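You operate a simulated robot arm through the tools that you are given. There is no shell and no other tool.

Carry out the task below with a simulated two-armed robot. There is one attempt and no reset: what you move stays moved.

JOB
Line the blue and orange pans; the cream liner goes in the blue.
Fine: the black liner goes in the orange pan; press each till it lies flat; the pans stay where they are.

Only the result counts: the job must be done as asked and must still hold three seconds after the hand-in. Knocking over, shifting, dropping, spilling or breaking anything else fails it.

ROBOT AND FRAMES
Two 7-joint arms with fingered hands on one trunk that stands fixed in place. Base frame: the origin is at the foot of the trunk, x ahead of it, y to its left, z up; the work surface is at about z = 0.88. Units: m, rad, N and s.
The left shoulder is at [0.07, 0.139, 1.133], the right one opposite. With the tool pointing down near the work surface each hand reaches from about 0.46 to 0.84 m from the base axis, measured 20 degrees to its own side. Payload 3.9 kg a hand.
The TCP of each hand is the grasp point between the finger pads, 0.029 m short of the fingertips. In the tool frame z runs along the fingers and y along their closing line. The gripper opens to 0.1 m; its body begins 0.034 m behind the TCP. The gripper is a hand of 5 fingers: y runs from the thumb to the fingers, the wrist lies at [-0.015, -0.105, -0.177] in the tool frame, and closing takes about 1.5 s.
Orientation is that of the tool frame in the base frame, as a unit quaternion [x, y, z, w]. With the fingers straight down and the wrist toward the robot, the tool's x, y and z point along [0, 1, 0], [1, 0, 0] and [0, 0, -1] of the base frame.

CONTROLS
- The arms move only by the tool play_rows. It takes "left_commands", "right_commands" or both (then of equal length, played together; a hand with none holds still); each is a list of rows, each a list of 7 numbers: the shift along the tool's x, y, z in cm, then the turn, a rotation vector about the tool's x, y, z in degrees, then the closure in counts, from 0 (fully open) to 255 (shut). In form: [[x, y, z, rx, ry, rz, jaw], ...]. A call has 1 to 20 rows; each row is the pose to reach, as a shift and turn from the pose commanded when the call began, along the tool's axes at that moment. Each row takes 0.2 s and may step no farther than 0.05 m and 0.15 rad from the row before; otherwise, or with a gripper value out of range, the whole call is refused. A pose out of reach is approached as far as the arm can. The call stops where the force on the tool passes 40 N (or 10 N more than at its start, if that is more) or the arm is blocked; 0.2 s more then pass. Each finger travels about 0.153 m/s and halts on what it meets, pressing with about 29 N; the grip force reading is that of the motor and also rises with nothing between the fingers. The clock runs only during rows and for 0.2 s after the last one: add rows that repeat a pose to give the fingers time. The reply holds the time, the measured pose of the TCP, the force on the tool along the base axes, the opening and the grip force, in the units named above and with some noise, with the torque about the TCP (base axes, N m) and any sound that the robot's microphone picked up, and new pictures: "show" is both (left out), scene, wrist or none (wrist: the cameras of the hands that moved).
- Cameras (640 x 400 px; columns grow to the right, rows downward): "scene" is now at [0.1257, 0.0324, 1.4393]; the picture's right is [0.40, -0.92, 0.00], its down [-0.64, -0.28, -0.72] and it looks along [0.66, 0.29, -0.70] (base axes); focal length 318 px, centre (320, 200). "left" rides on the left gripper at [-0.066, -0.086, -0.121] in its tool frame; the picture's right is [-0.76, -0.31, 0.58], its down [0.59, -0.70, 0.40] and it looks along [0.28, 0.64, 0.71] (tool axes); focal length 247 px, centre (320, 200). "right" rides on the right gripper at [0.066, -0.086, -0.121] in its tool frame; the picture's right is [-0.76, 0.31, -0.58], its down [-0.59, -0.70, 0.40] and it looks along [-0.28, 0.64, 0.71] (tool axes); focal length 247 px, centre (320, 200). There is no depth. A picture from a camera that has moved, and an enlarged one, comes with that camera's place and axes in the base frame and with its lens.
- raise_lower(by): slides the trunk up (or, below 0, down) by that many m; the arms and the scene camera ride with it, the base frame stays. It gives what a move gives, with no picture.
- set_grasp(shape, hand): the hand has 5 fingers and takes this shape, open, in about a second: jaw (thumb against the fingers, like two jaws); tri (thumb and two fingers); tip (a fingertip pinch); poke (one finger out to press); point (the index stretched); flat (the hand flat); cup (the hand cupped); fist (a fist). The gripper value then closes the fingers along that shape, each until it touches; the sizes above hold for jaw. It gives what a move gives, with no picture.
- head_to(pan, tilt): turns the head with the scene camera to pan (to the left, within 1.501 rad either way) and tilt (down, from -0.506 to 1.204), counted from straight ahead of the robot. It gives what a move gives, and a new picture of the scene camera.
- enlarge(camera, box): a new picture of the part [left, top, right, bottom] of that camera's present view, enlarged. The clock stands still meanwhile.
- close_job(): hands the job in; it is judged then, once.

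Places have to be worked out from the pictures, the camera data and where the tool is seen. Open the grippers and draw the arms clear of the work before you hand the job in, unless the task says otherwise.

The tools are called after ">>>" by a JSON object that holds its "method" and its "body". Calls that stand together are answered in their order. play_rows: Moves the arms, as the interface text tells. Its arguments: {"type":"object","properties":{"left_commands":{"type":"array"},"right_commands":{"type":"array"},"show":{"type":"string","enum":["both","scene","wrist","none"]}},"required":[]} The other tools are called the same way: raise_lower (by) moves the trunk up or down; set_grasp (shape, hand) gives the hand a shape; head_to (pan, tilt) turns the head that bears the scene camera; enlarge (camera, box) takes an enlarged picture of a part of a camera's view; close_job () hands the job in.

At the start:

```text
time_s: 0.0
left_tool_pos: [0.4242, 0.4227, 1.1253]
left_ee_rot: [0.579, 0.816, 0.001, 0.001]
left_contact_force: [0.4, 0.0, -1.1]
left_moment: [0.01, -0.01, 0.0]
left_opening: 0.1
left_gripper_force: 0.0
left_shape: jaw
right_tool_pos: [0.433, -0.0005, 1.2118]
right_ee_rot: [0.578, 0.816, 0.0, 0.0]
right_contact_force: [-0.8, -0.5, -0.4]
right_moment: [0.02, 0.0, -0.03]
right_opening: 0.0999
right_gripper_force: 0.1
right_shape: jaw
trunk travel left (down, up): [-0.775, 0.065]
head pan, tilt (commanded): [0.414, 0.768]
```

scene: 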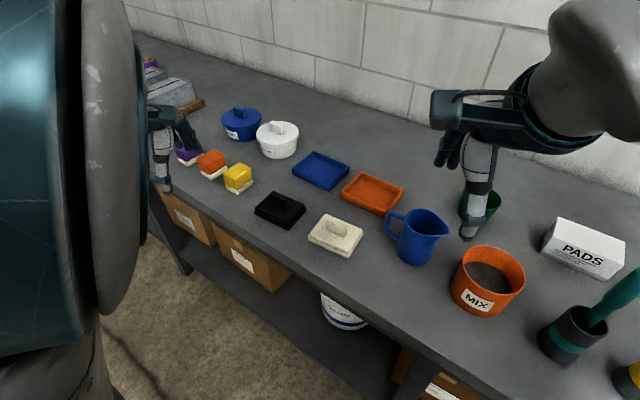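
right: 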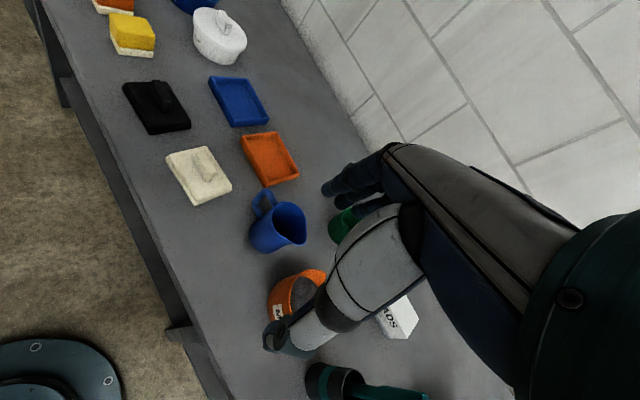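
left: 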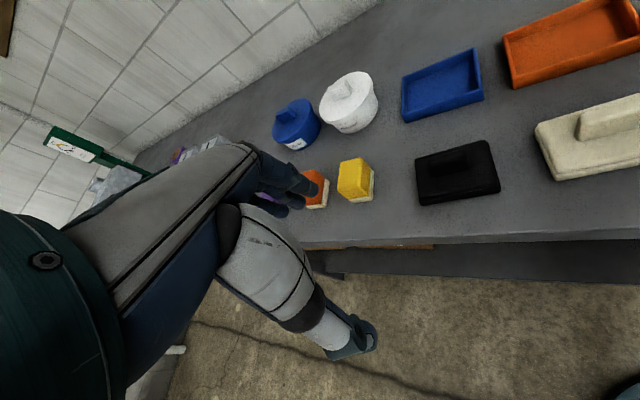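

I'll start with a closer look at the pans and liners to work out their places.

>>> {"method": "enlarge", "body": {"camera": "scene", "box": [230, 130, 430, 270]}}

>>> {"method": "enlarge", "body": {"camera": "right", "box": [90, 50, 330, 220]}}

>>> {"method": "enlarge", "body": {"camera": "left", "box": [340, 0, 640, 220]}}

```text
2.86 times, centred on (330, 200) of scene
camera zoom: at [0.1257, 0.0324, 1.4393], right [0.4, -0.92, 0.0], down [-0.64, -0.28, -0.72], along [0.66, 0.29, -0.7], focal length 908 px, centre (291, 200)
```

zoom: 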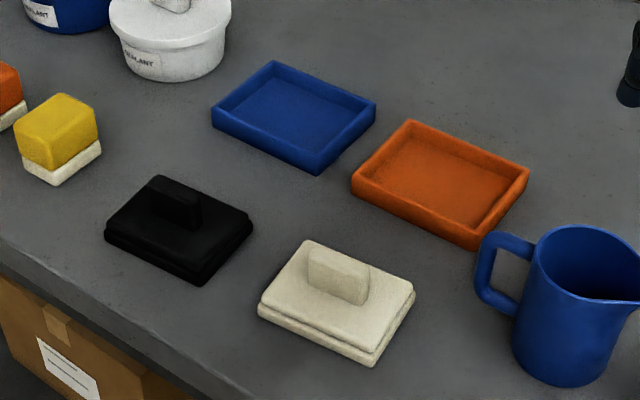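

```text
2.35 times, centred on (210, 135) of right
camera zoom: at [0.3293, 0.0337, 1.3325], right [0.54, -0.61, 0.58], down [-0.47, -0.79, -0.4], along [0.7, -0.05, -0.71], focal length 581 px, centre (579, 353)
```

zoom: 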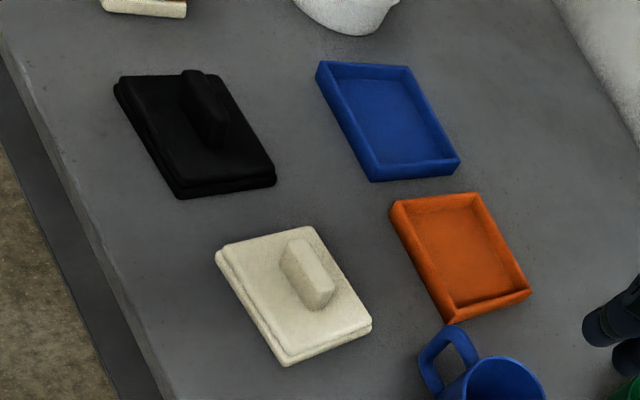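

```text
1.82 times, centred on (490, 110) of left
camera zoom: at [0.3658, 0.3319, 1.2435], right [-0.04, -0.82, -0.58], down [-0.86, 0.32, -0.4], along [0.51, 0.48, -0.71], focal length 449 px, centre (11, 364)
```

zoom: 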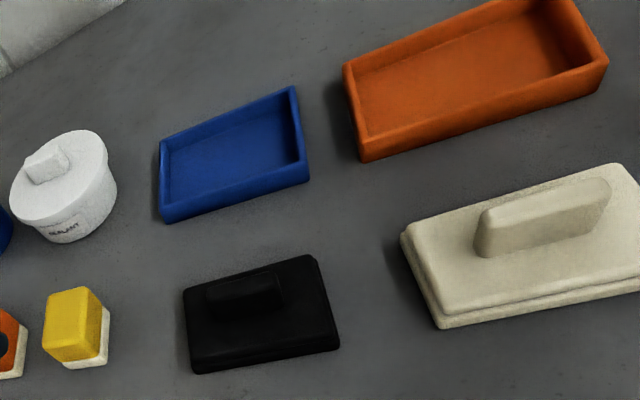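

The liners look like two-layer slabs with an upright tab handle, lying roughly 7–10° clockwise. I zoom tighter on each item to get sizes and angles.

>>> {"method": "enlarge", "body": {"camera": "scene", "box": [300, 205, 370, 265]}}

>>> {"method": "enlarge", "body": {"camera": "scene", "box": [285, 145, 360, 195]}}

>>> {"method": "enlarge", "body": {"camera": "scene", "box": [335, 165, 410, 220]}}

>>> {"method": "enlarge", "body": {"camera": "scene", "box": [245, 180, 315, 235]}}

```text
6.67 times, centred on (335, 235) of scene
camera zoom: at [0.1257, 0.0324, 1.4393], right [0.4, -0.92, 0.0], down [-0.64, -0.28, -0.72], along [0.66, 0.29, -0.7], focal length 2119 px, centre (220, -33)
```

zoom: 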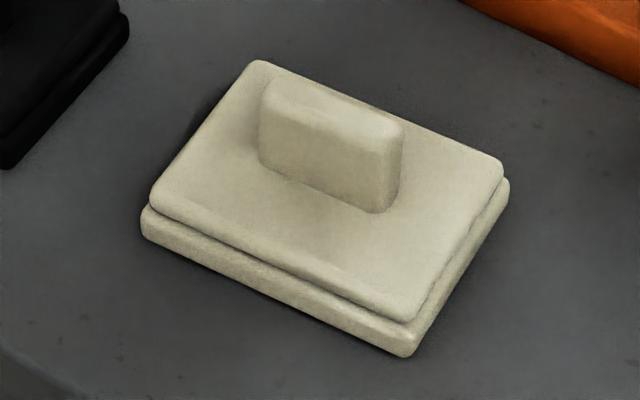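

```text
8.00 times, centred on (322, 170) of scene
camera zoom: at [0.1257, 0.0324, 1.4393], right [0.4, -0.92, 0.0], down [-0.64, -0.28, -0.72], along [0.66, 0.29, -0.7], focal length 2543 px, centre (300, 440)
```

zoom: 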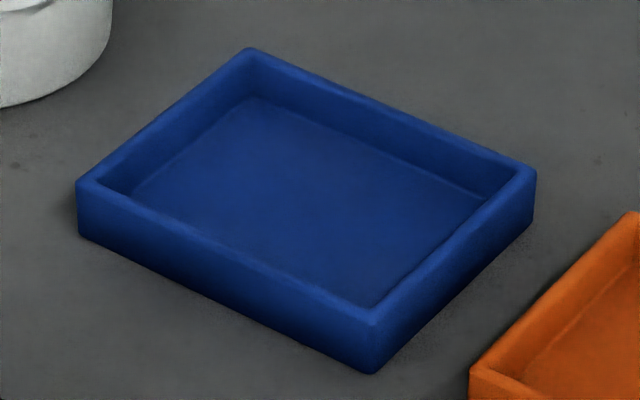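

```text
7.27 times, centred on (372, 192) of scene
camera zoom: at [0.1257, 0.0324, 1.4393], right [0.4, -0.92, 0.0], down [-0.64, -0.28, -0.72], along [0.66, 0.29, -0.7], focal length 2312 px, centre (-62, 254)
```

zoom: 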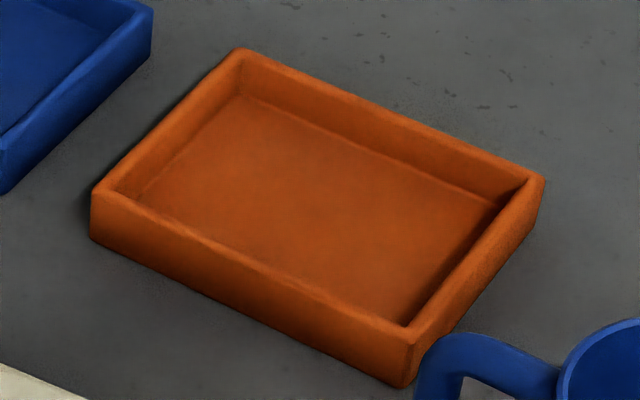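

```text
7.27 times, centred on (280, 208) of scene
camera zoom: at [0.1257, 0.0324, 1.4393], right [0.4, -0.92, 0.0], down [-0.64, -0.28, -0.72], along [0.66, 0.29, -0.7], focal length 2312 px, centre (611, 146)
```

zoom: 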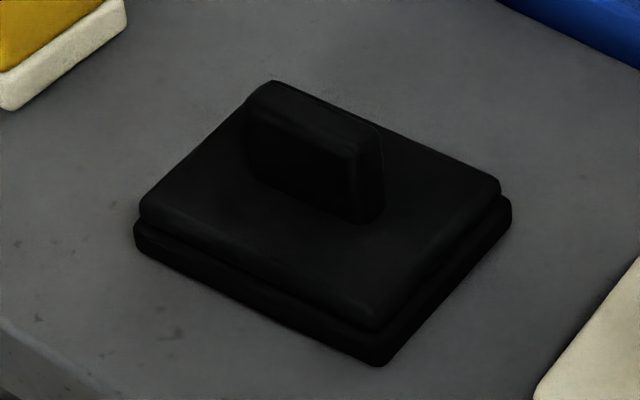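

Judged places: cream liner centre about (0.555, 0.182) yaw −7°, black about (0.576, 0.334) yaw −8°, blue pan about (0.752, 0.305), orange about (0.718, 0.150), both pans yaw ≈ −12.5°, rim ≈ 0.904. I move the left hand high over the cream liner, turned to its tab, and shift the right arm aside.

>>> {"method": "play_rows", "body": {"left_commands": [[-3.86, 0.65, 0.36, 0, 0, 3.8, 0], [-7.7, 1.3, 0.7, 0, 0, 7.6, 0], [-11.6, 1.95, 1.07, 0, 0, 11.4, 0], [-15.4, 2.6, 1.43, 0, 0, 15.2, 0], [-19.3, 3.25, 1.8, 0, 0, 19, 0], [-23.1, 3.9, 2.15, 0, 0, 22.8, 0], [-27.0, 4.54, 2.5, 0, 0, 26.4, 0], [-27.0, 4.54, 2.5, 0, 0, 26.4, 0]], "right_commands": [[-1.6, -0.6, -0.5, 0, 0, 0, 0], [-3.2, -1.1, -1, 0, 0, 0, 0], [-4.8, -1.7, -1.5, 0, 0, 0, 0], [-6.4, -2.2, -2, 0, 0, 0, 0], [-8.0, -2.8, -2.5, 0, 0, 0, 0], [-9.4, -3.3, -3, 0, 0, 0, 0], [-9.4, -3.3, -3, 0, 0, 0, 0], [-9.4, -3.3, -3, 0, 0, 0, 0]], "show": "both"}}

```text
time_s: 1.8
left_tool_pos: [0.5564, 0.1807, 1.0991]
left_ee_rot: [0.75, 0.661, 0.002, 0.0]
left_contact_force: [-0.8, -0.1, 0.5]
left_moment: [-0.02, 0.01, 0.02]
left_opening: 0.0999
left_gripper_force: 0.1
left_shape: jaw
left hand out of reach, approached as far as the arm can: row 3, 4, 5, 6
right_tool_pos: [0.4321, -0.0969, 1.2435]
right_ee_rot: [0.578, 0.816, 0.0, 0.0]
right_contact_force: [-0.2, -0.9, -0.8]
right_moment: [0.01, -0.01, -0.02]
right_opening: 0.0997
right_gripper_force: 0.0
right_shape: jaw
trunk travel left (down, up): [-0.775, 0.065]
head pan, tilt (commanded): [0.414, 0.768]
camera scene: at [0.1256, 0.0334, 1.4393], right [0.4, -0.92, 0.0], down [-0.64, -0.28, -0.72], along [0.66, 0.29, -0.7], focal length 318 px, centre (320, 200)
camera right: at [0.3292, -0.064, 1.3627], right [0.54, -0.61, 0.58], down [-0.47, -0.79, -0.4], along [0.7, -0.05, -0.71], focal length 247 px, centre (320, 200)
camera left: at [0.4626, 0.1258, 1.218], right [-0.4, -0.71, -0.58], down [-0.62, 0.67, -0.4], along [0.67, 0.2, -0.71], focal length 247 px, centre (320, 200)
```

scene: 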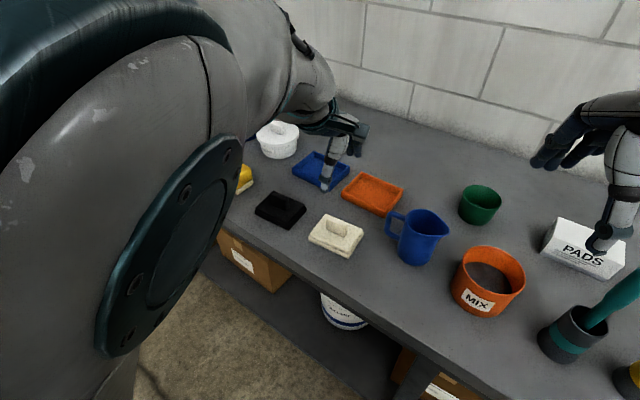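
right: 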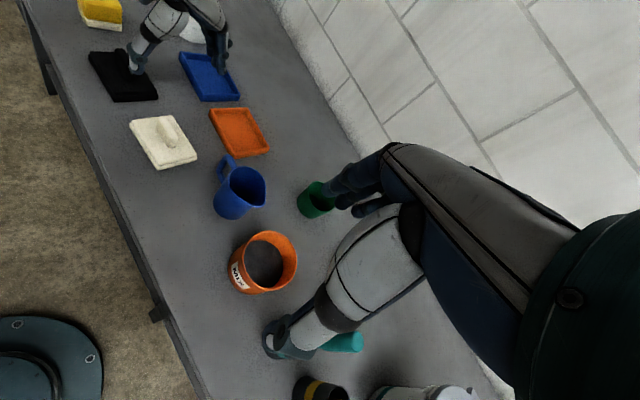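
left: 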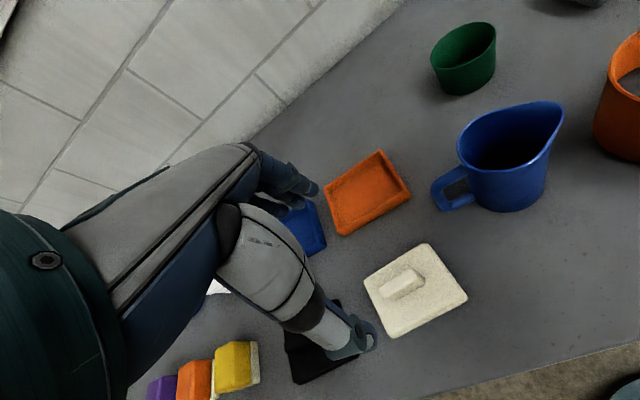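

Hand is over the work at yaw ≈ −7.2°. I zoom the left wrist camera on the cream liner for a second fix on its tab.

>>> {"method": "enlarge", "body": {"camera": "left", "box": [345, 225, 485, 350]}}

>>> {"method": "enlarge", "body": {"camera": "scene", "box": [285, 130, 385, 270]}}

>>> {"method": "enlarge", "body": {"camera": "right", "box": [80, 20, 280, 180]}}

```text
3.20 times, centred on (415, 288) of left
camera zoom: at [0.4626, 0.1258, 1.218], right [-0.4, -0.71, -0.58], down [-0.62, 0.67, -0.4], along [0.67, 0.2, -0.71], focal length 790 px, centre (16, -80)
```

zoom: 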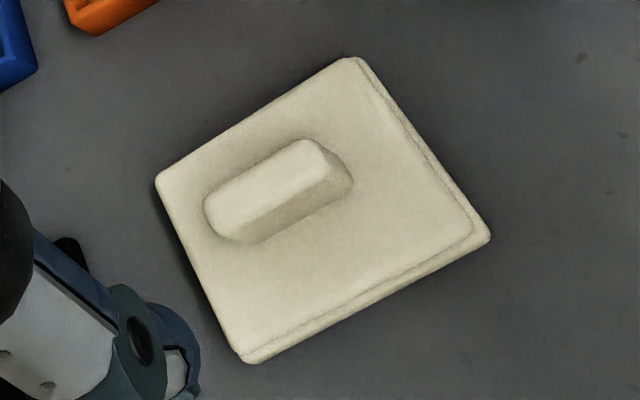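

```text
2.86 times, centred on (335, 200) of scene
camera zoom: at [0.1256, 0.0334, 1.4393], right [0.4, -0.92, 0.0], down [-0.64, -0.28, -0.72], along [0.66, 0.29, -0.7], focal length 908 px, centre (277, 200)
```

zoom: 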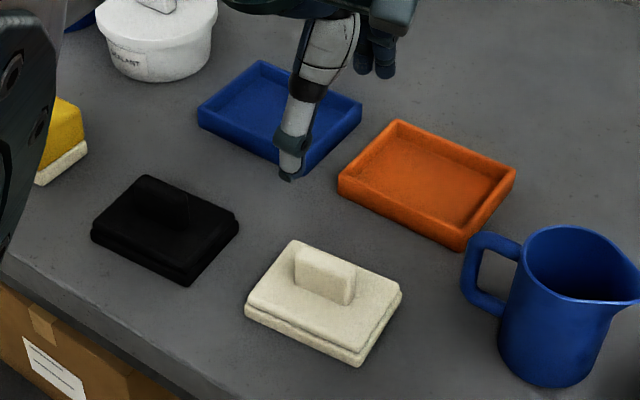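

```text
2.50 times, centred on (180, 100) of right
camera zoom: at [0.3292, -0.064, 1.3627], right [0.54, -0.61, 0.58], down [-0.47, -0.79, -0.4], along [0.7, -0.05, -0.71], focal length 617 px, centre (670, 450)
```

zoom: 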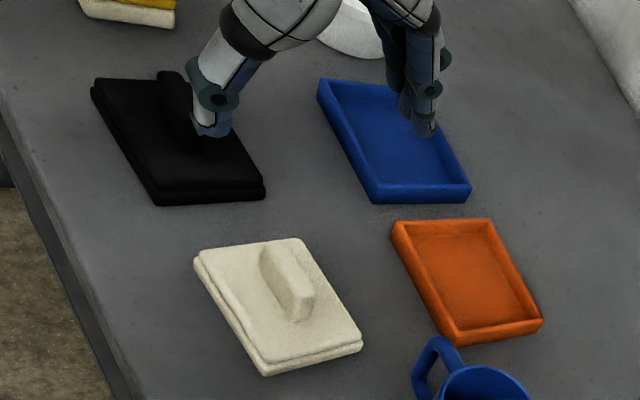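

Both cameras agree on the tab at about (0.556, 0.1825), top ≈ 0.929. I lower to TCP z ≈ 1.0 while half-closing the fingers, to see where the tips lie before straddling the tab.

>>> {"method": "play_rows", "body": {"left_commands": [[0.1, 0, 3, 0, 0, 0, 60], [0.15, 0, 6, 0, 0, 0, 120], [0.18, 0, 9.9, 0, 0, 0, 120], [0.18, 0, 9.9, 0, 0, 0, 120], [0.18, 0, 9.9, 0, 0, 0, 120]], "show": "both"}}

>>> {"method": "enlarge", "body": {"camera": "right", "box": [80, 30, 240, 180]}}

>>> {"method": "enlarge", "body": {"camera": "scene", "box": [285, 150, 405, 270]}}

```text
time_s: 3.0
left_tool_pos: [0.5581, 0.1837, 0.9968]
left_ee_rot: [0.75, 0.662, 0.001, 0.0]
left_contact_force: [0.0, 0.0, 0.5]
left_moment: [-0.02, -0.01, -0.03]
left_opening: 0.0531
left_gripper_force: 0.1
left_shape: jaw
right_tool_pos: [0.4318, -0.0985, 1.2423]
right_ee_rot: [0.578, 0.816, 0.0, 0.0]
right_contact_force: [0.3, -0.8, -0.5]
right_moment: [-0.02, 0.05, -0.01]
right_opening: 0.1001
right_gripper_force: 0.0
right_shape: jaw
trunk travel left (down, up): [-0.775, 0.065]
head pan, tilt (commanded): [0.414, 0.768]
camera scene: at [0.1257, 0.0323, 1.4393], right [0.4, -0.92, 0.0], down [-0.64, -0.28, -0.72], along [0.66, 0.29, -0.7], focal length 318 px, centre (320, 200)
camera left: at [0.4639, 0.1289, 1.1173], right [-0.4, -0.71, -0.58], down [-0.62, 0.67, -0.4], along [0.67, 0.2, -0.71], focal length 247 px, centre (320, 200)
```

scene: 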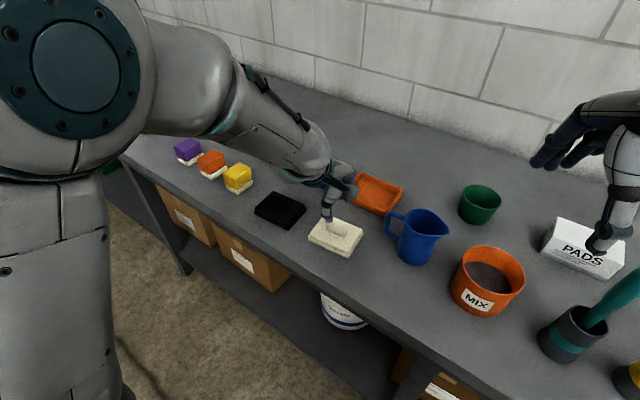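
left: 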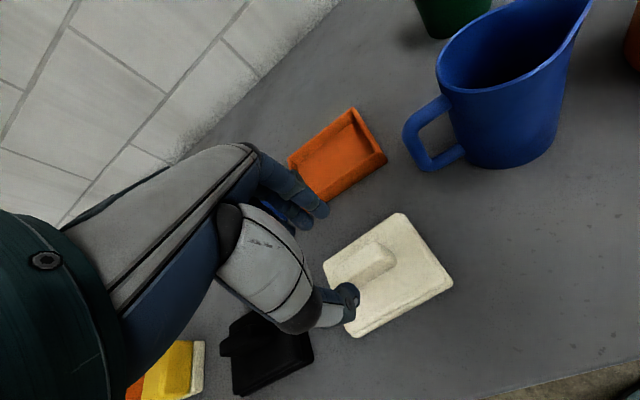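

```text
2.67 times, centred on (160, 105) of right
camera zoom: at [0.3292, -0.0649, 1.3626], right [0.54, -0.61, 0.58], down [-0.47, -0.79, -0.4], along [0.7, -0.05, -0.71], focal length 659 px, centre (747, 453)
```

zoom: 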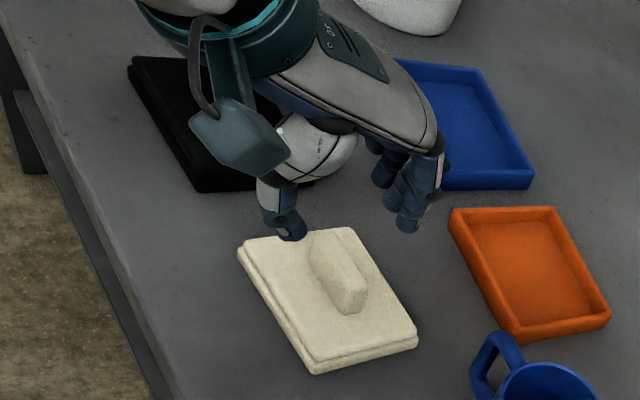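

```text
3.33 times, centred on (345, 210) of scene
camera zoom: at [0.1257, 0.0323, 1.4393], right [0.4, -0.92, 0.0], down [-0.64, -0.28, -0.72], along [0.66, 0.29, -0.7], focal length 1060 px, centre (237, 167)
```

zoom: 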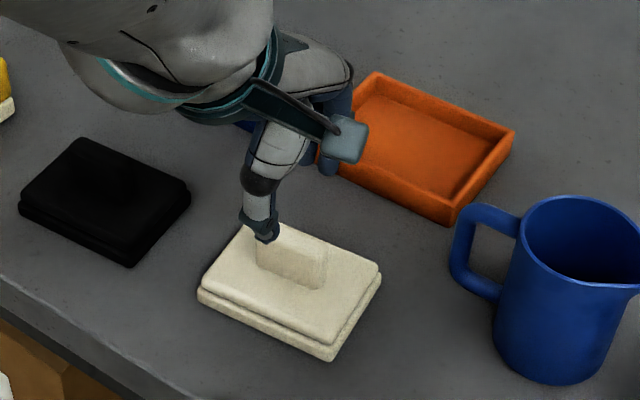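

Triangulated thumb tip ≈ (0.515, 0.183, 0.977) and fingertips ≈ (0.581, 0.171, 0.979), so the tips sit ~2 cm below the TCP and straddle the tab. I descend to TCP z ≈ 0.937.

>>> {"method": "play_rows", "body": {"left_commands": [[0, 0, 2, 0, 0, 0, 120], [0, 0, 4, 0, 0, 0, 120], [0, 0, 5.2, 0, 0, 0, 120], [0, 0, 6.0, 0, 0, 0, 120], [0, 0, 6.0, 0, 0, 0, 120]], "show": "both"}}

>>> {"method": "enlarge", "body": {"camera": "right", "box": [80, 30, 240, 180]}}

>>> {"method": "enlarge", "body": {"camera": "scene", "box": [285, 170, 385, 270]}}

>>> {"method": "enlarge", "body": {"camera": "left", "box": [230, 140, 450, 340]}}

```text
time_s: 4.2
left_tool_pos: [0.5557, 0.1855, 0.9394]
left_ee_rot: [0.749, 0.662, 0.001, 0.0]
left_contact_force: [-0.3, 0.2, -0.1]
left_moment: [0.0, 0.03, -0.01]
left_opening: 0.0529
left_gripper_force: 0.0
left_shape: jaw
right_tool_pos: [0.4324, -0.0981, 1.2423]
right_ee_rot: [0.578, 0.816, 0.0, 0.0]
right_contact_force: [0.8, -0.4, 0.1]
right_moment: [0.01, -0.01, 0.01]
right_opening: 0.1001
right_gripper_force: 0.1
right_shape: jaw
trunk travel left (down, up): [-0.775, 0.065]
head pan, tilt (commanded): [0.414, 0.768]
camera scene: at [0.1256, 0.0323, 1.4393], right [0.4, -0.92, 0.0], down [-0.64, -0.28, -0.72], along [0.66, 0.29, -0.7], focal length 318 px, centre (320, 200)
camera left: at [0.4632, 0.1296, 1.0587], right [-0.4, -0.71, -0.58], down [-0.62, 0.67, -0.4], along [0.67, 0.2, -0.71], focal length 247 px, centre (320, 200)
```

scene: 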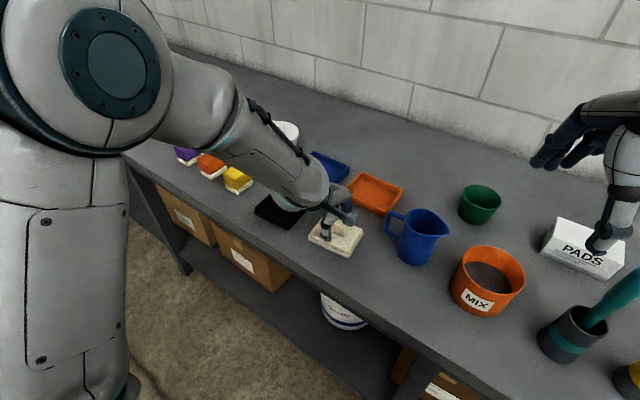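
left: 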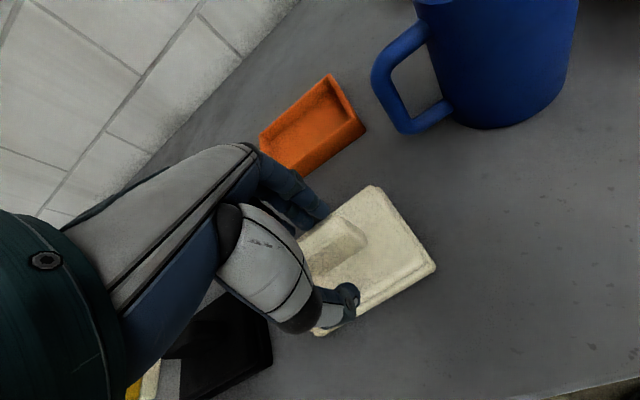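

```text
2.67 times, centred on (160, 105) of right
camera zoom: at [0.3291, -0.0649, 1.3626], right [0.54, -0.61, 0.58], down [-0.47, -0.79, -0.4], along [0.7, -0.05, -0.71], focal length 659 px, centre (747, 453)
```

zoom: 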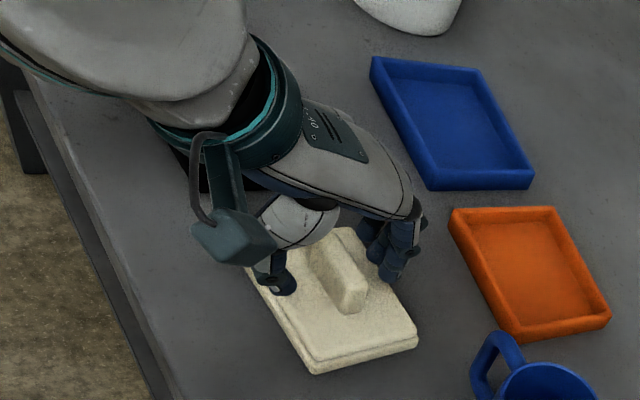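

```text
4.00 times, centred on (335, 220) of scene
camera zoom: at [0.1256, 0.0323, 1.4393], right [0.4, -0.92, 0.0], down [-0.64, -0.28, -0.72], along [0.66, 0.29, -0.7], focal length 1271 px, centre (260, 120)
```

zoom: 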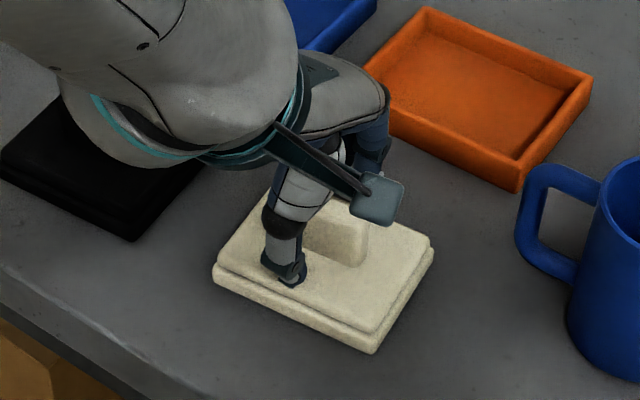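

```text
2.00 times, centred on (340, 240) of left
camera zoom: at [0.4632, 0.1296, 1.0587], right [-0.4, -0.71, -0.58], down [-0.62, 0.67, -0.4], along [0.67, 0.2, -0.71], focal length 494 px, centre (280, 120)
```

zoom: 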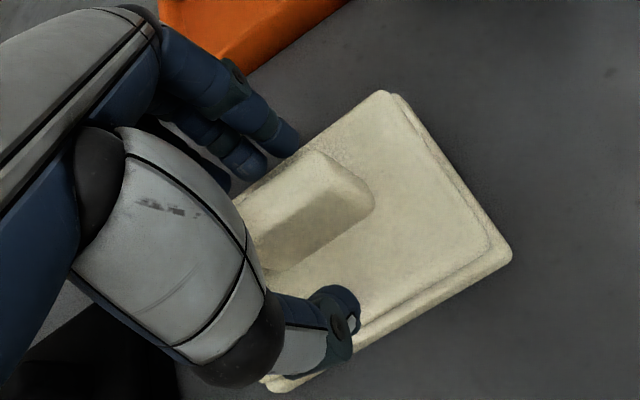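

Thumb and fingers straddle the tab with no contact yet. I go 4 mm lower and close on the tab.

>>> {"method": "play_rows", "body": {"left_commands": [[0, 0, 0.4, 0, 0, 0, 120], [0, 0, 0.4, 0, 0, 0, 160], [0, 0, 0.4, 0, 0, 0, 200], [0, 0, 0.4, 0, 0, 0, 240], [0, 0, 0.4, 0, 0, 0, 255], [0, 0, 0.4, 0, 0, 0, 255], [0, 0, 0.4, 0, 0, 0, 255]], "show": "both"}}

>>> {"method": "enlarge", "body": {"camera": "right", "box": [80, 30, 240, 180]}}

>>> {"method": "enlarge", "body": {"camera": "left", "box": [230, 140, 450, 340]}}

```text
time_s: 5.8
left_tool_pos: [0.5565, 0.1848, 0.9344]
left_ee_rot: [0.749, 0.662, 0.0, -0.001]
left_contact_force: [0.2, 0.3, -0.2]
left_moment: [0.01, 0.01, 0.01]
left_opening: 0.0095
left_gripper_force: 28.8
left_shape: jaw
right_tool_pos: [0.4324, -0.0988, 1.2421]
right_ee_rot: [0.577, 0.817, -0.001, 0.0]
right_contact_force: [0.4, 0.2, -0.2]
right_moment: [-0.02, 0.0, 0.02]
right_opening: 0.0997
right_gripper_force: 0.0
right_shape: jaw
trunk travel left (down, up): [-0.775, 0.065]
head pan, tilt (commanded): [0.414, 0.768]
camera scene: at [0.1258, 0.0325, 1.4393], right [0.4, -0.92, 0.0], down [-0.64, -0.28, -0.72], along [0.66, 0.29, -0.7], focal length 318 px, centre (320, 200)
camera left: at [0.4641, 0.1298, 1.0548], right [-0.4, -0.71, -0.58], down [-0.62, 0.67, -0.4], along [0.67, 0.2, -0.71], focal length 247 px, centre (320, 200)
```

scene: 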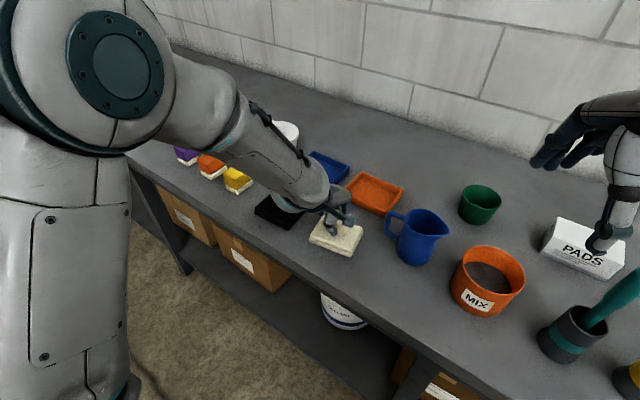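
left: 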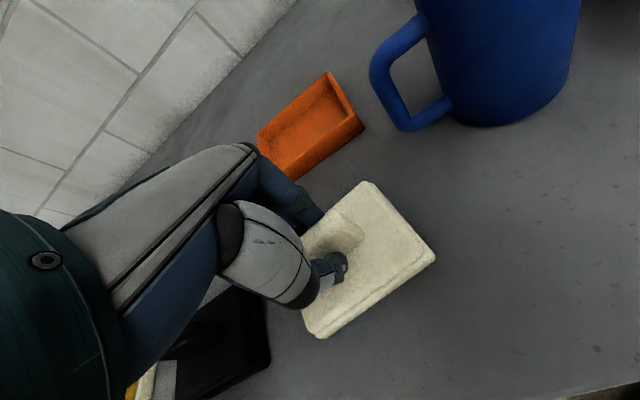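

```text
2.67 times, centred on (160, 105) of right
camera zoom: at [0.3293, -0.0648, 1.3625], right [0.54, -0.61, 0.58], down [-0.47, -0.79, -0.4], along [0.7, -0.05, -0.71], focal length 659 px, centre (747, 453)
```

zoom: 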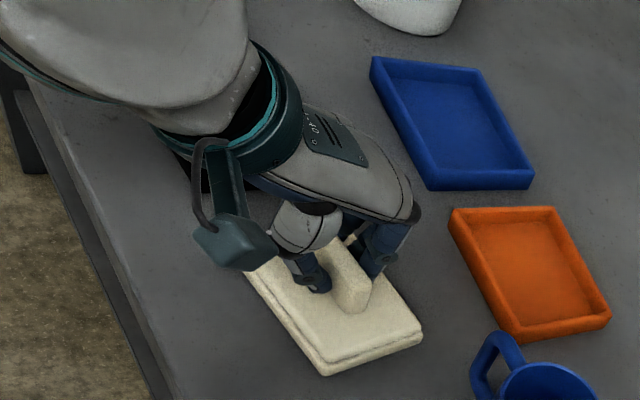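

```text
2.00 times, centred on (340, 240) of left
camera zoom: at [0.4641, 0.1298, 1.0548], right [-0.4, -0.71, -0.58], down [-0.62, 0.67, -0.4], along [0.67, 0.2, -0.71], focal length 494 px, centre (280, 120)
```

zoom: 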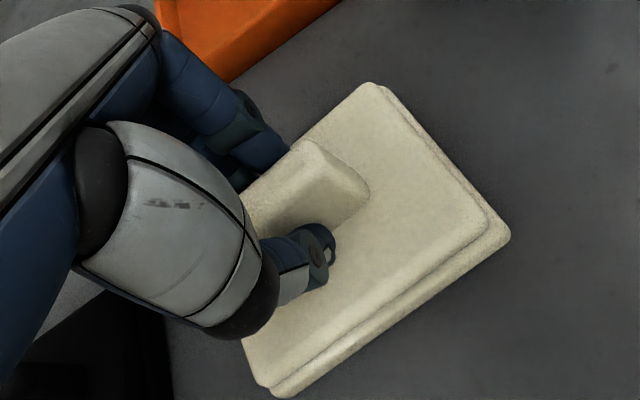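

The grip reads 28.8 N with the fingers stopped at 9.5 mm, so the tab is held. I lift straight up about 9 cm and check.

>>> {"method": "play_rows", "body": {"left_commands": [[0, 0, -1, 0, 0, 0, 255], [0, 0, -3, 0, 0, 0, 255], [0, 0, -6, 0, 0, 0, 255], [0, 0, -9, 0, 0, 0, 255], [0, 0, -9, 0, 0, 0, 255]], "show": "both"}}

>>> {"method": "enlarge", "body": {"camera": "right", "box": [80, 0, 270, 150]}}

>>> {"method": "enlarge", "body": {"camera": "left", "box": [230, 140, 450, 340]}}

```text
time_s: 7.0
left_tool_pos: [0.5587, 0.1845, 1.0257]
left_ee_rot: [0.75, 0.662, 0.0, 0.0]
left_contact_force: [-0.3, -0.5, -0.8]
left_moment: [0.0, 0.04, 0.0]
left_opening: 0.01
left_gripper_force: 28.6
left_shape: jaw
right_tool_pos: [0.4336, -0.0982, 1.2415]
right_ee_rot: [0.577, 0.817, 0.0, 0.0]
right_contact_force: [-0.1, -0.4, 0.0]
right_moment: [0.02, 0.02, 0.01]
right_opening: 0.1001
right_gripper_force: 0.2
right_shape: jaw
trunk travel left (down, up): [-0.775, 0.065]
head pan, tilt (commanded): [0.414, 0.768]
camera scene: at [0.1265, 0.0327, 1.4392], right [0.4, -0.92, 0.0], down [-0.64, -0.28, -0.72], along [0.66, 0.29, -0.7], focal length 318 px, centre (320, 200)
camera left: at [0.4649, 0.1303, 1.1453], right [-0.4, -0.71, -0.58], down [-0.63, 0.67, -0.4], along [0.67, 0.2, -0.71], focal length 247 px, centre (320, 200)
```

scene: 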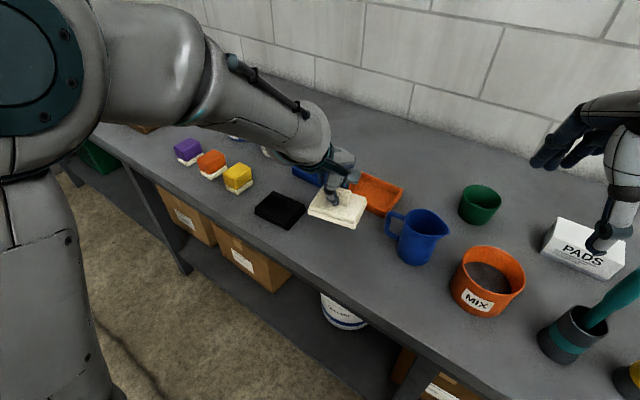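
left: 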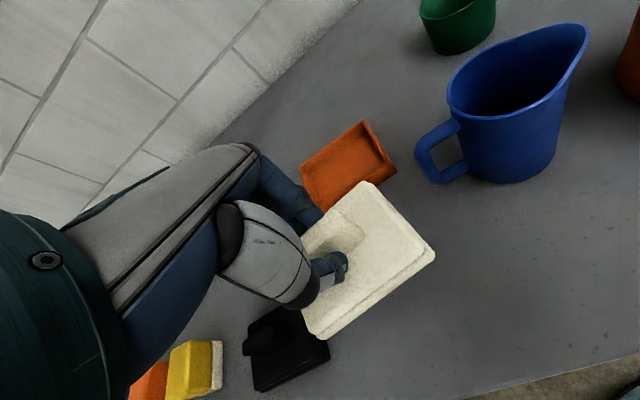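

```text
2.67 times, centred on (175, 75) of right
camera zoom: at [0.33, -0.0646, 1.3623], right [0.54, -0.61, 0.58], down [-0.47, -0.79, -0.4], along [0.7, -0.05, -0.71], focal length 659 px, centre (707, 533)
```

zoom: 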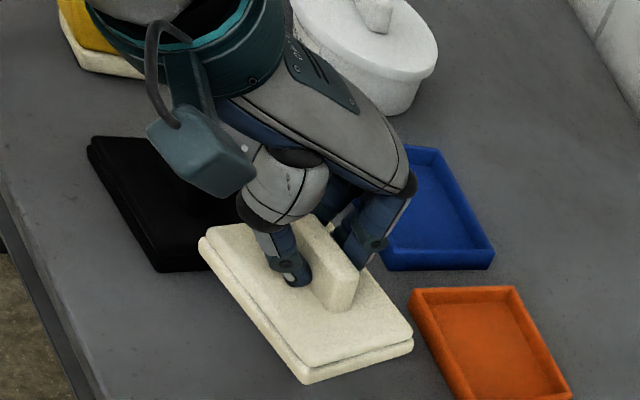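

```text
2.00 times, centred on (340, 240) of left
camera zoom: at [0.4649, 0.1303, 1.1453], right [-0.4, -0.71, -0.58], down [-0.63, 0.67, -0.4], along [0.67, 0.2, -0.71], focal length 494 px, centre (280, 120)
```

zoom: 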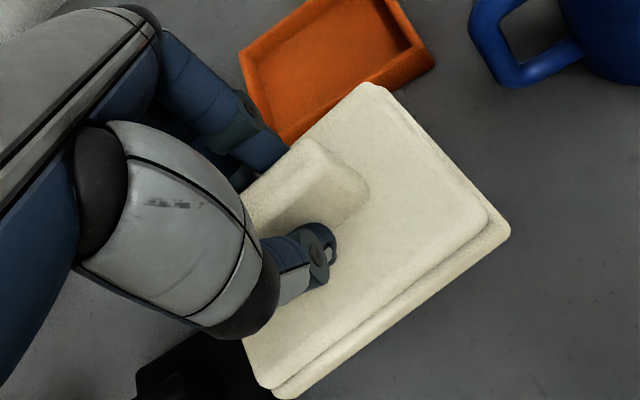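

Cream liner is held firmly; my wrist-camera geometry shows it sits about +5° from the hand and nearly centred. I carry it high to over the blue pan and turn the hand to about −17.5° so the liner matches the pan.

>>> {"method": "play_rows", "body": {"left_commands": [[1, 1.2, -1.5, 0, 0, 1, 255], [3.5, 4.2, -2, 0, 0, 3, 255], [6, 7.2, -2, 0, 0, 5, 255], [8.5, 10.2, -2, 0, 0, 7, 255], [11, 13.2, -2, 0, 0, 8.5, 255], [13, 15.6, -2, 0, 0, 10, 255], [14.7, 17.6, -2, 0, 0, 10.3, 255], [14.7, 17.6, -2, 0, 0, 10.3, 255], [14.7, 17.6, -2, 0, 0, 10.3, 255]], "show": "both"}}

>>> {"method": "enlarge", "body": {"camera": "right", "box": [110, 0, 300, 140]}}

>>> {"method": "enlarge", "body": {"camera": "left", "box": [230, 140, 450, 340]}}

```text
time_s: 9.0
left_tool_pos: [0.749, 0.3081, 1.0459]
left_ee_rot: [0.807, 0.591, 0.001, 0.0]
left_contact_force: [-0.5, 1.1, -0.7]
left_moment: [0.01, 0.0, -0.01]
left_opening: 0.0096
left_gripper_force: 29.0
left_shape: jaw
right_tool_pos: [0.4327, -0.0981, 1.2414]
right_ee_rot: [0.578, 0.816, 0.0, 0.0]
right_contact_force: [-0.7, -0.5, -0.6]
right_moment: [0.0, 0.01, 0.01]
right_opening: 0.0998
right_gripper_force: 0.1
right_shape: jaw
trunk travel left (down, up): [-0.775, 0.065]
head pan, tilt (commanded): [0.414, 0.768]
camera scene: at [0.1258, 0.0325, 1.4393], right [0.4, -0.92, 0.0], down [-0.64, -0.28, -0.72], along [0.66, 0.29, -0.7], focal length 318 px, centre (320, 200)
camera left: at [0.6486, 0.2704, 1.1664], right [-0.52, -0.63, -0.58], down [-0.49, 0.77, -0.4], along [0.7, 0.08, -0.71], focal length 247 px, centre (320, 200)
```

scene: 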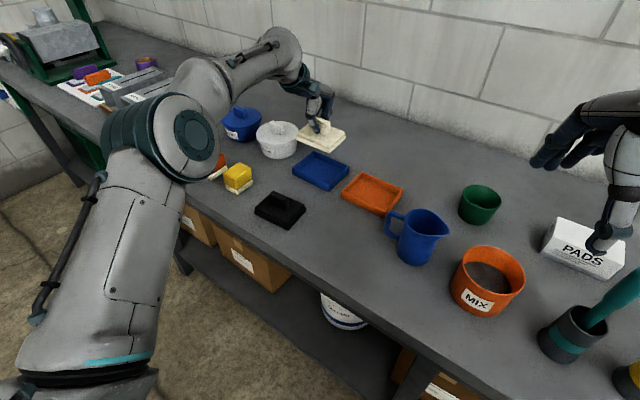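
left: 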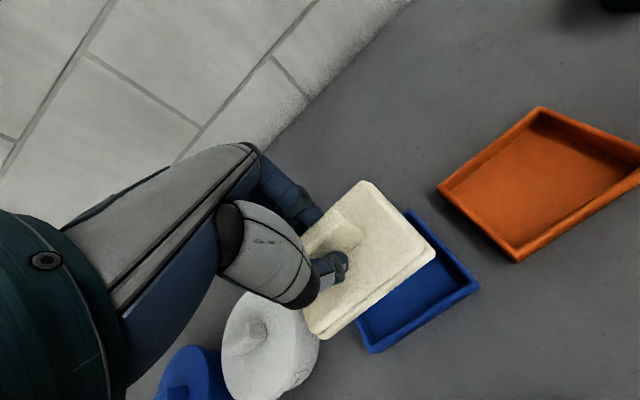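

```text
2.86 times, centred on (205, 70) of right
camera zoom: at [0.3294, -0.0648, 1.3625], right [0.54, -0.61, 0.58], down [-0.47, -0.79, -0.4], along [0.7, -0.05, -0.71], focal length 706 px, centre (649, 571)
```

zoom: 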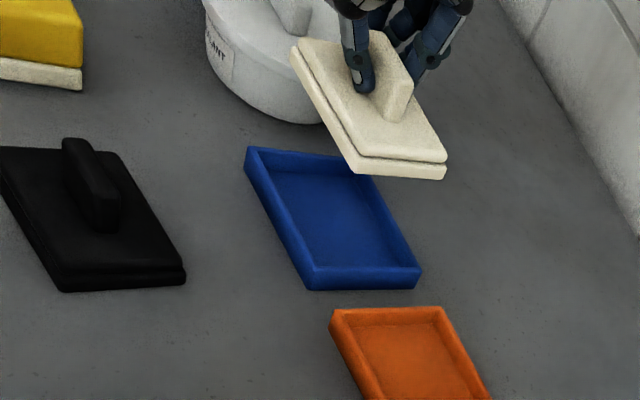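

```text
2.00 times, centred on (340, 240) of left
camera zoom: at [0.6486, 0.2704, 1.1664], right [-0.52, -0.63, -0.58], down [-0.49, 0.77, -0.4], along [0.7, 0.08, -0.71], focal length 494 px, centre (280, 120)
```

zoom: 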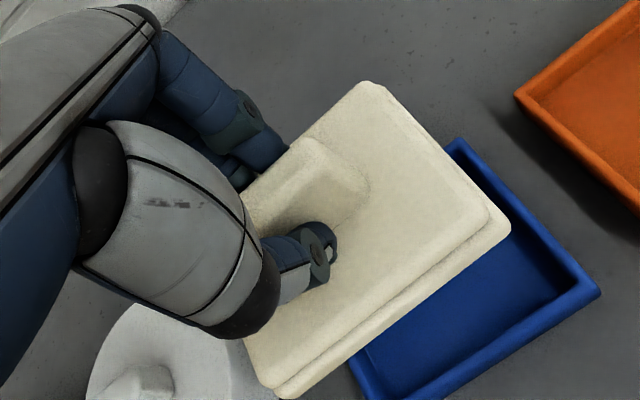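

Wrist and scene fixes put the pan centre near (0.7495, 0.305) and the held liner's centre at about (0.747, 0.305), parallel to the pan. I nudge +2.5 mm and descend to just above the rim to compare closely.

>>> {"method": "play_rows", "body": {"left_commands": [[0.07, 0.24, 2, 0, 0, 0, 255], [0.07, 0.24, 4, 0, 0, 0, 255], [0.07, 0.24, 6, 0, 0, 0, 255], [0.07, 0.24, 7.2, 0, 0, 0, 255], [0.07, 0.24, 7.2, 0, 0, 0, 255], [0.07, 0.24, 7.2, 0, 0, 0, 255]], "show": "both"}}

>>> {"method": "enlarge", "body": {"camera": "right", "box": [150, 20, 270, 110]}}

>>> {"method": "enlarge", "body": {"camera": "left", "box": [260, 150, 460, 350]}}

>>> {"method": "enlarge", "body": {"camera": "scene", "box": [270, 110, 370, 200]}}

```text
time_s: 10.4
left_tool_pos: [0.7506, 0.3091, 0.974]
left_ee_rot: [0.806, 0.592, 0.0, 0.0]
left_contact_force: [0.0, 0.1, -1.3]
left_moment: [0.01, -0.01, 0.05]
left_opening: 0.0095
left_gripper_force: 28.9
left_shape: jaw
right_tool_pos: [0.4324, -0.0989, 1.2419]
right_ee_rot: [0.578, 0.816, 0.0, 0.002]
right_contact_force: [0.1, 0.3, -0.2]
right_moment: [0.0, -0.03, -0.01]
right_opening: 0.0996
right_gripper_force: 0.0
right_shape: jaw
trunk travel left (down, up): [-0.775, 0.065]
head pan, tilt (commanded): [0.414, 0.768]
camera scene: at [0.1259, 0.0325, 1.4393], right [0.4, -0.92, 0.0], down [-0.64, -0.28, -0.72], along [0.66, 0.29, -0.7], focal length 318 px, centre (320, 200)
camera left: at [0.65, 0.2714, 1.0936], right [-0.52, -0.63, -0.58], down [-0.49, 0.77, -0.4], along [0.7, 0.08, -0.71], focal length 247 px, centre (320, 200)
```

scene: 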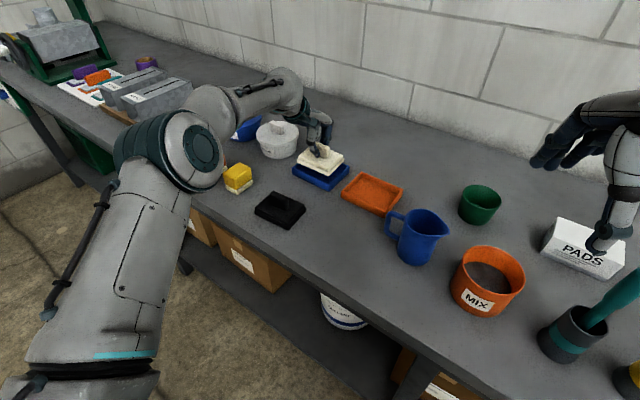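
left: 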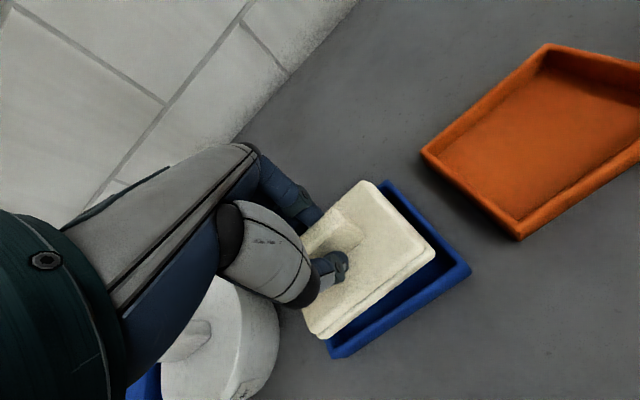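

```text
4.44 times, centred on (210, 65) of right
camera zoom: at [0.3295, -0.0647, 1.3625], right [0.54, -0.61, 0.58], down [-0.47, -0.79, -0.4], along [0.7, -0.05, -0.71], focal length 1098 px, centre (809, 800)
```

zoom: 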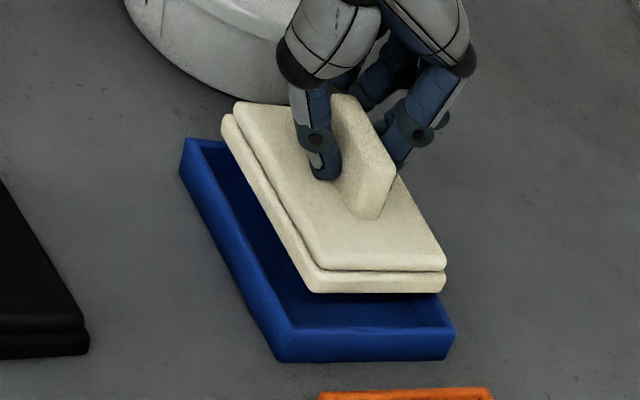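

```text
2.00 times, centred on (360, 250) of left
camera zoom: at [0.65, 0.2714, 1.0936], right [-0.52, -0.63, -0.58], down [-0.49, 0.77, -0.4], along [0.7, 0.08, -0.71], focal length 494 px, centre (240, 100)
```

zoom: 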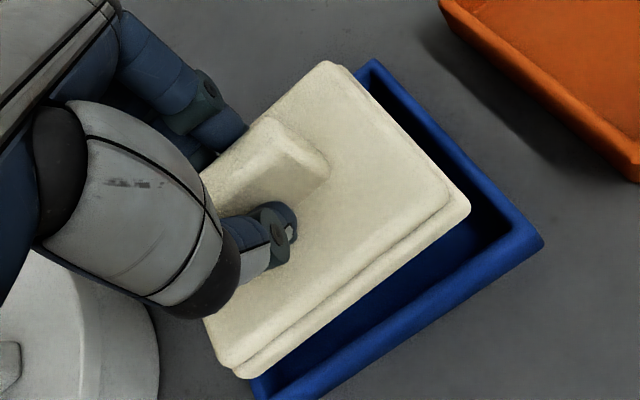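

```text
4.44 times, centred on (320, 155) of scene
camera zoom: at [0.1259, 0.0325, 1.4393], right [0.4, -0.92, 0.0], down [-0.64, -0.28, -0.72], along [0.66, 0.29, -0.7], focal length 1413 px, centre (320, 400)
```

zoom: 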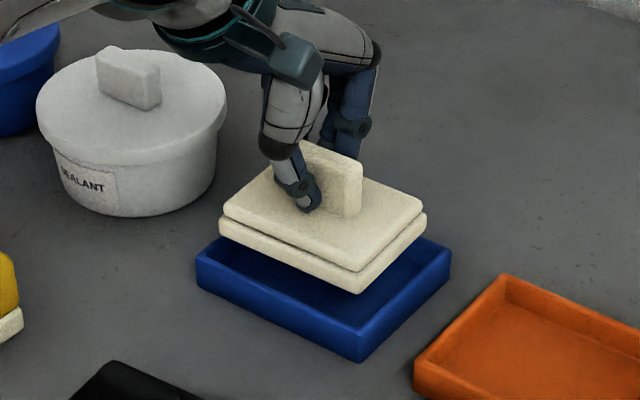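

Scene view shows the liner centred left–right over the pan. I zoom harder on both side views to check the fore–aft fit before lowering.

>>> {"method": "enlarge", "body": {"camera": "right", "box": [180, 40, 240, 105]}}

>>> {"method": "enlarge", "body": {"camera": "left", "box": [370, 170, 480, 290]}}

>>> {"method": "enlarge", "body": {"camera": "scene", "box": [310, 150, 380, 200]}}

```text
6.15 times, centred on (210, 72) of right
camera zoom: at [0.3295, -0.0647, 1.3625], right [0.54, -0.61, 0.58], down [-0.47, -0.79, -0.4], along [0.7, -0.05, -0.71], focal length 1520 px, centre (997, 985)
```

zoom: 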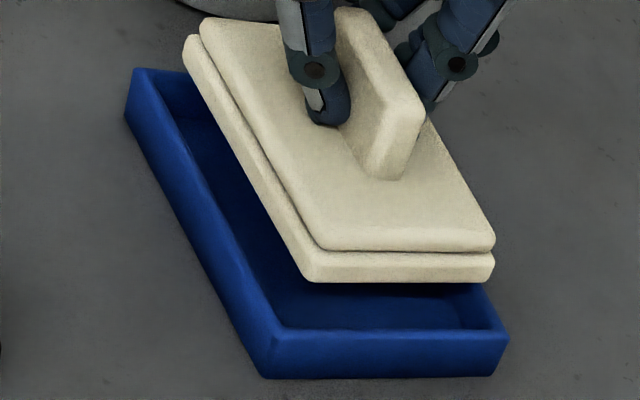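

```text
3.33 times, centred on (425, 230) of left
camera zoom: at [0.65, 0.2714, 1.0936], right [-0.52, -0.63, -0.58], down [-0.49, 0.77, -0.4], along [0.7, 0.08, -0.71], focal length 823 px, centre (-30, 100)
```

zoom: 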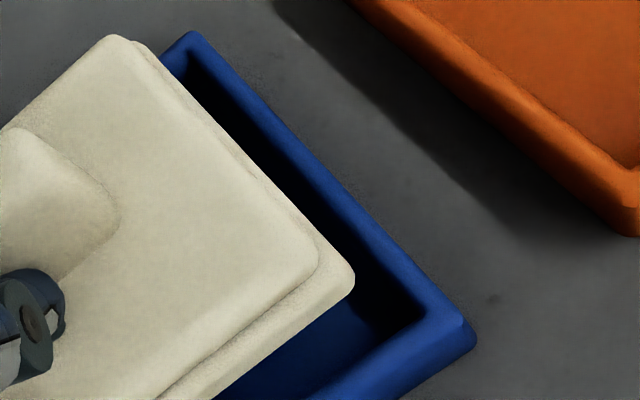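

```text
8.00 times, centred on (345, 175) of scene
camera zoom: at [0.1259, 0.0325, 1.4393], right [0.4, -0.92, 0.0], down [-0.64, -0.28, -0.72], along [0.66, 0.29, -0.7], focal length 2543 px, centre (120, 400)
```

zoom: 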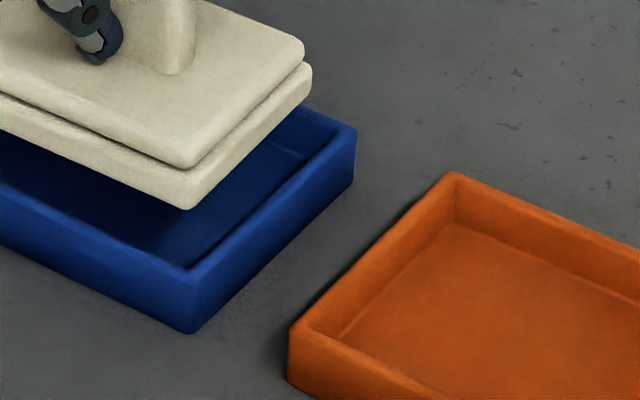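

Averaging three cameras, the liner needs about −4 mm along the pan's fore–aft axis, −2.5 mm along its length and −2° of turn. I apply that and lower 6 mm more, then re-check.

>>> {"method": "play_rows", "body": {"left_commands": [[-0.29, -0.37, 0, 0, 0, 2, 255], [-0.29, -0.37, 0.6, 0, 0, 2, 255], [-0.29, -0.37, 0.6, 0, 0, 2, 255], [-0.29, -0.37, 0.6, 0, 0, 2, 255]], "show": "none"}}

>>> {"method": "enlarge", "body": {"camera": "right", "box": [180, 40, 240, 105]}}

>>> {"method": "enlarge", "body": {"camera": "left", "box": [300, 160, 480, 350]}}

>>> {"method": "enlarge", "body": {"camera": "scene", "box": [285, 130, 365, 195]}}

```text
time_s: 11.4
left_tool_pos: [0.7474, 0.3073, 0.967]
left_ee_rot: [0.816, 0.578, 0.001, -0.001]
left_contact_force: [0.2, -0.3, -0.1]
left_moment: [-0.01, 0.03, -0.01]
left_opening: 0.0098
left_gripper_force: 29.2
left_shape: jaw
right_tool_pos: [0.4333, -0.099, 1.2421]
right_ee_rot: [0.578, 0.816, 0.0, 0.0]
right_contact_force: [-0.2, 0.2, 0.0]
right_moment: [-0.02, 0.03, -0.03]
right_opening: 0.0995
right_gripper_force: 0.0
right_shape: jaw
trunk travel left (down, up): [-0.775, 0.065]
head pan, tilt (commanded): [0.414, 0.768]
```

```text
6.15 times, centred on (210, 72) of right
camera zoom: at [0.3293, -0.0647, 1.3625], right [0.54, -0.61, 0.58], down [-0.47, -0.79, -0.4], along [0.7, -0.05, -0.71], focal length 1520 px, centre (997, 985)
```

zoom: 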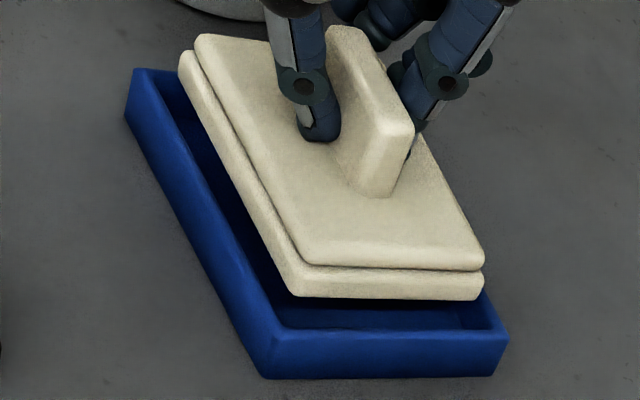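

```text
2.11 times, centred on (390, 255) of left
camera zoom: at [0.6454, 0.273, 1.0879], right [-0.54, -0.61, -0.58], down [-0.47, 0.79, -0.4], along [0.7, 0.05, -0.71], focal length 520 px, centre (173, 84)
```

zoom: 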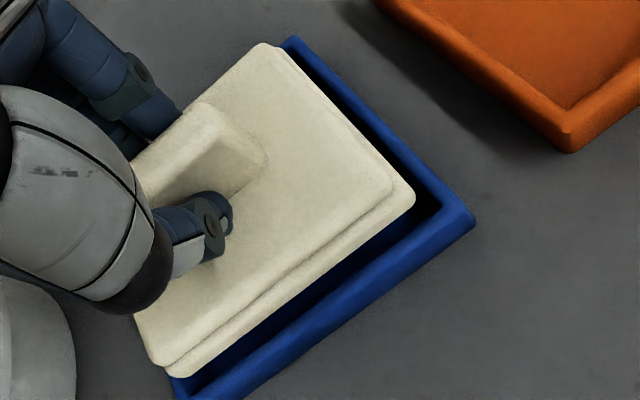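

```text
6.15 times, centred on (325, 162) of scene
camera zoom: at [0.1258, 0.0325, 1.4393], right [0.4, -0.92, 0.0], down [-0.64, -0.28, -0.72], along [0.66, 0.29, -0.7], focal length 1956 px, centre (289, 431)
```

zoom: 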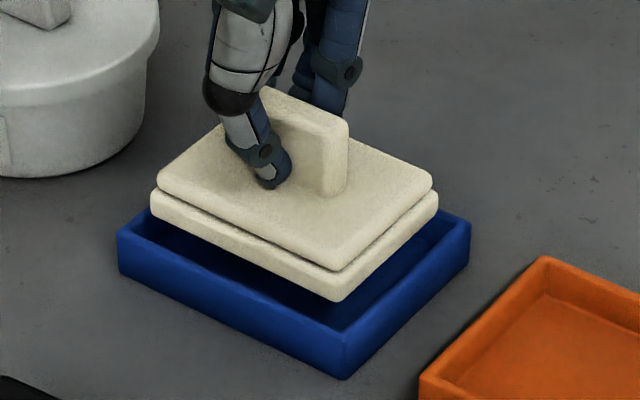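

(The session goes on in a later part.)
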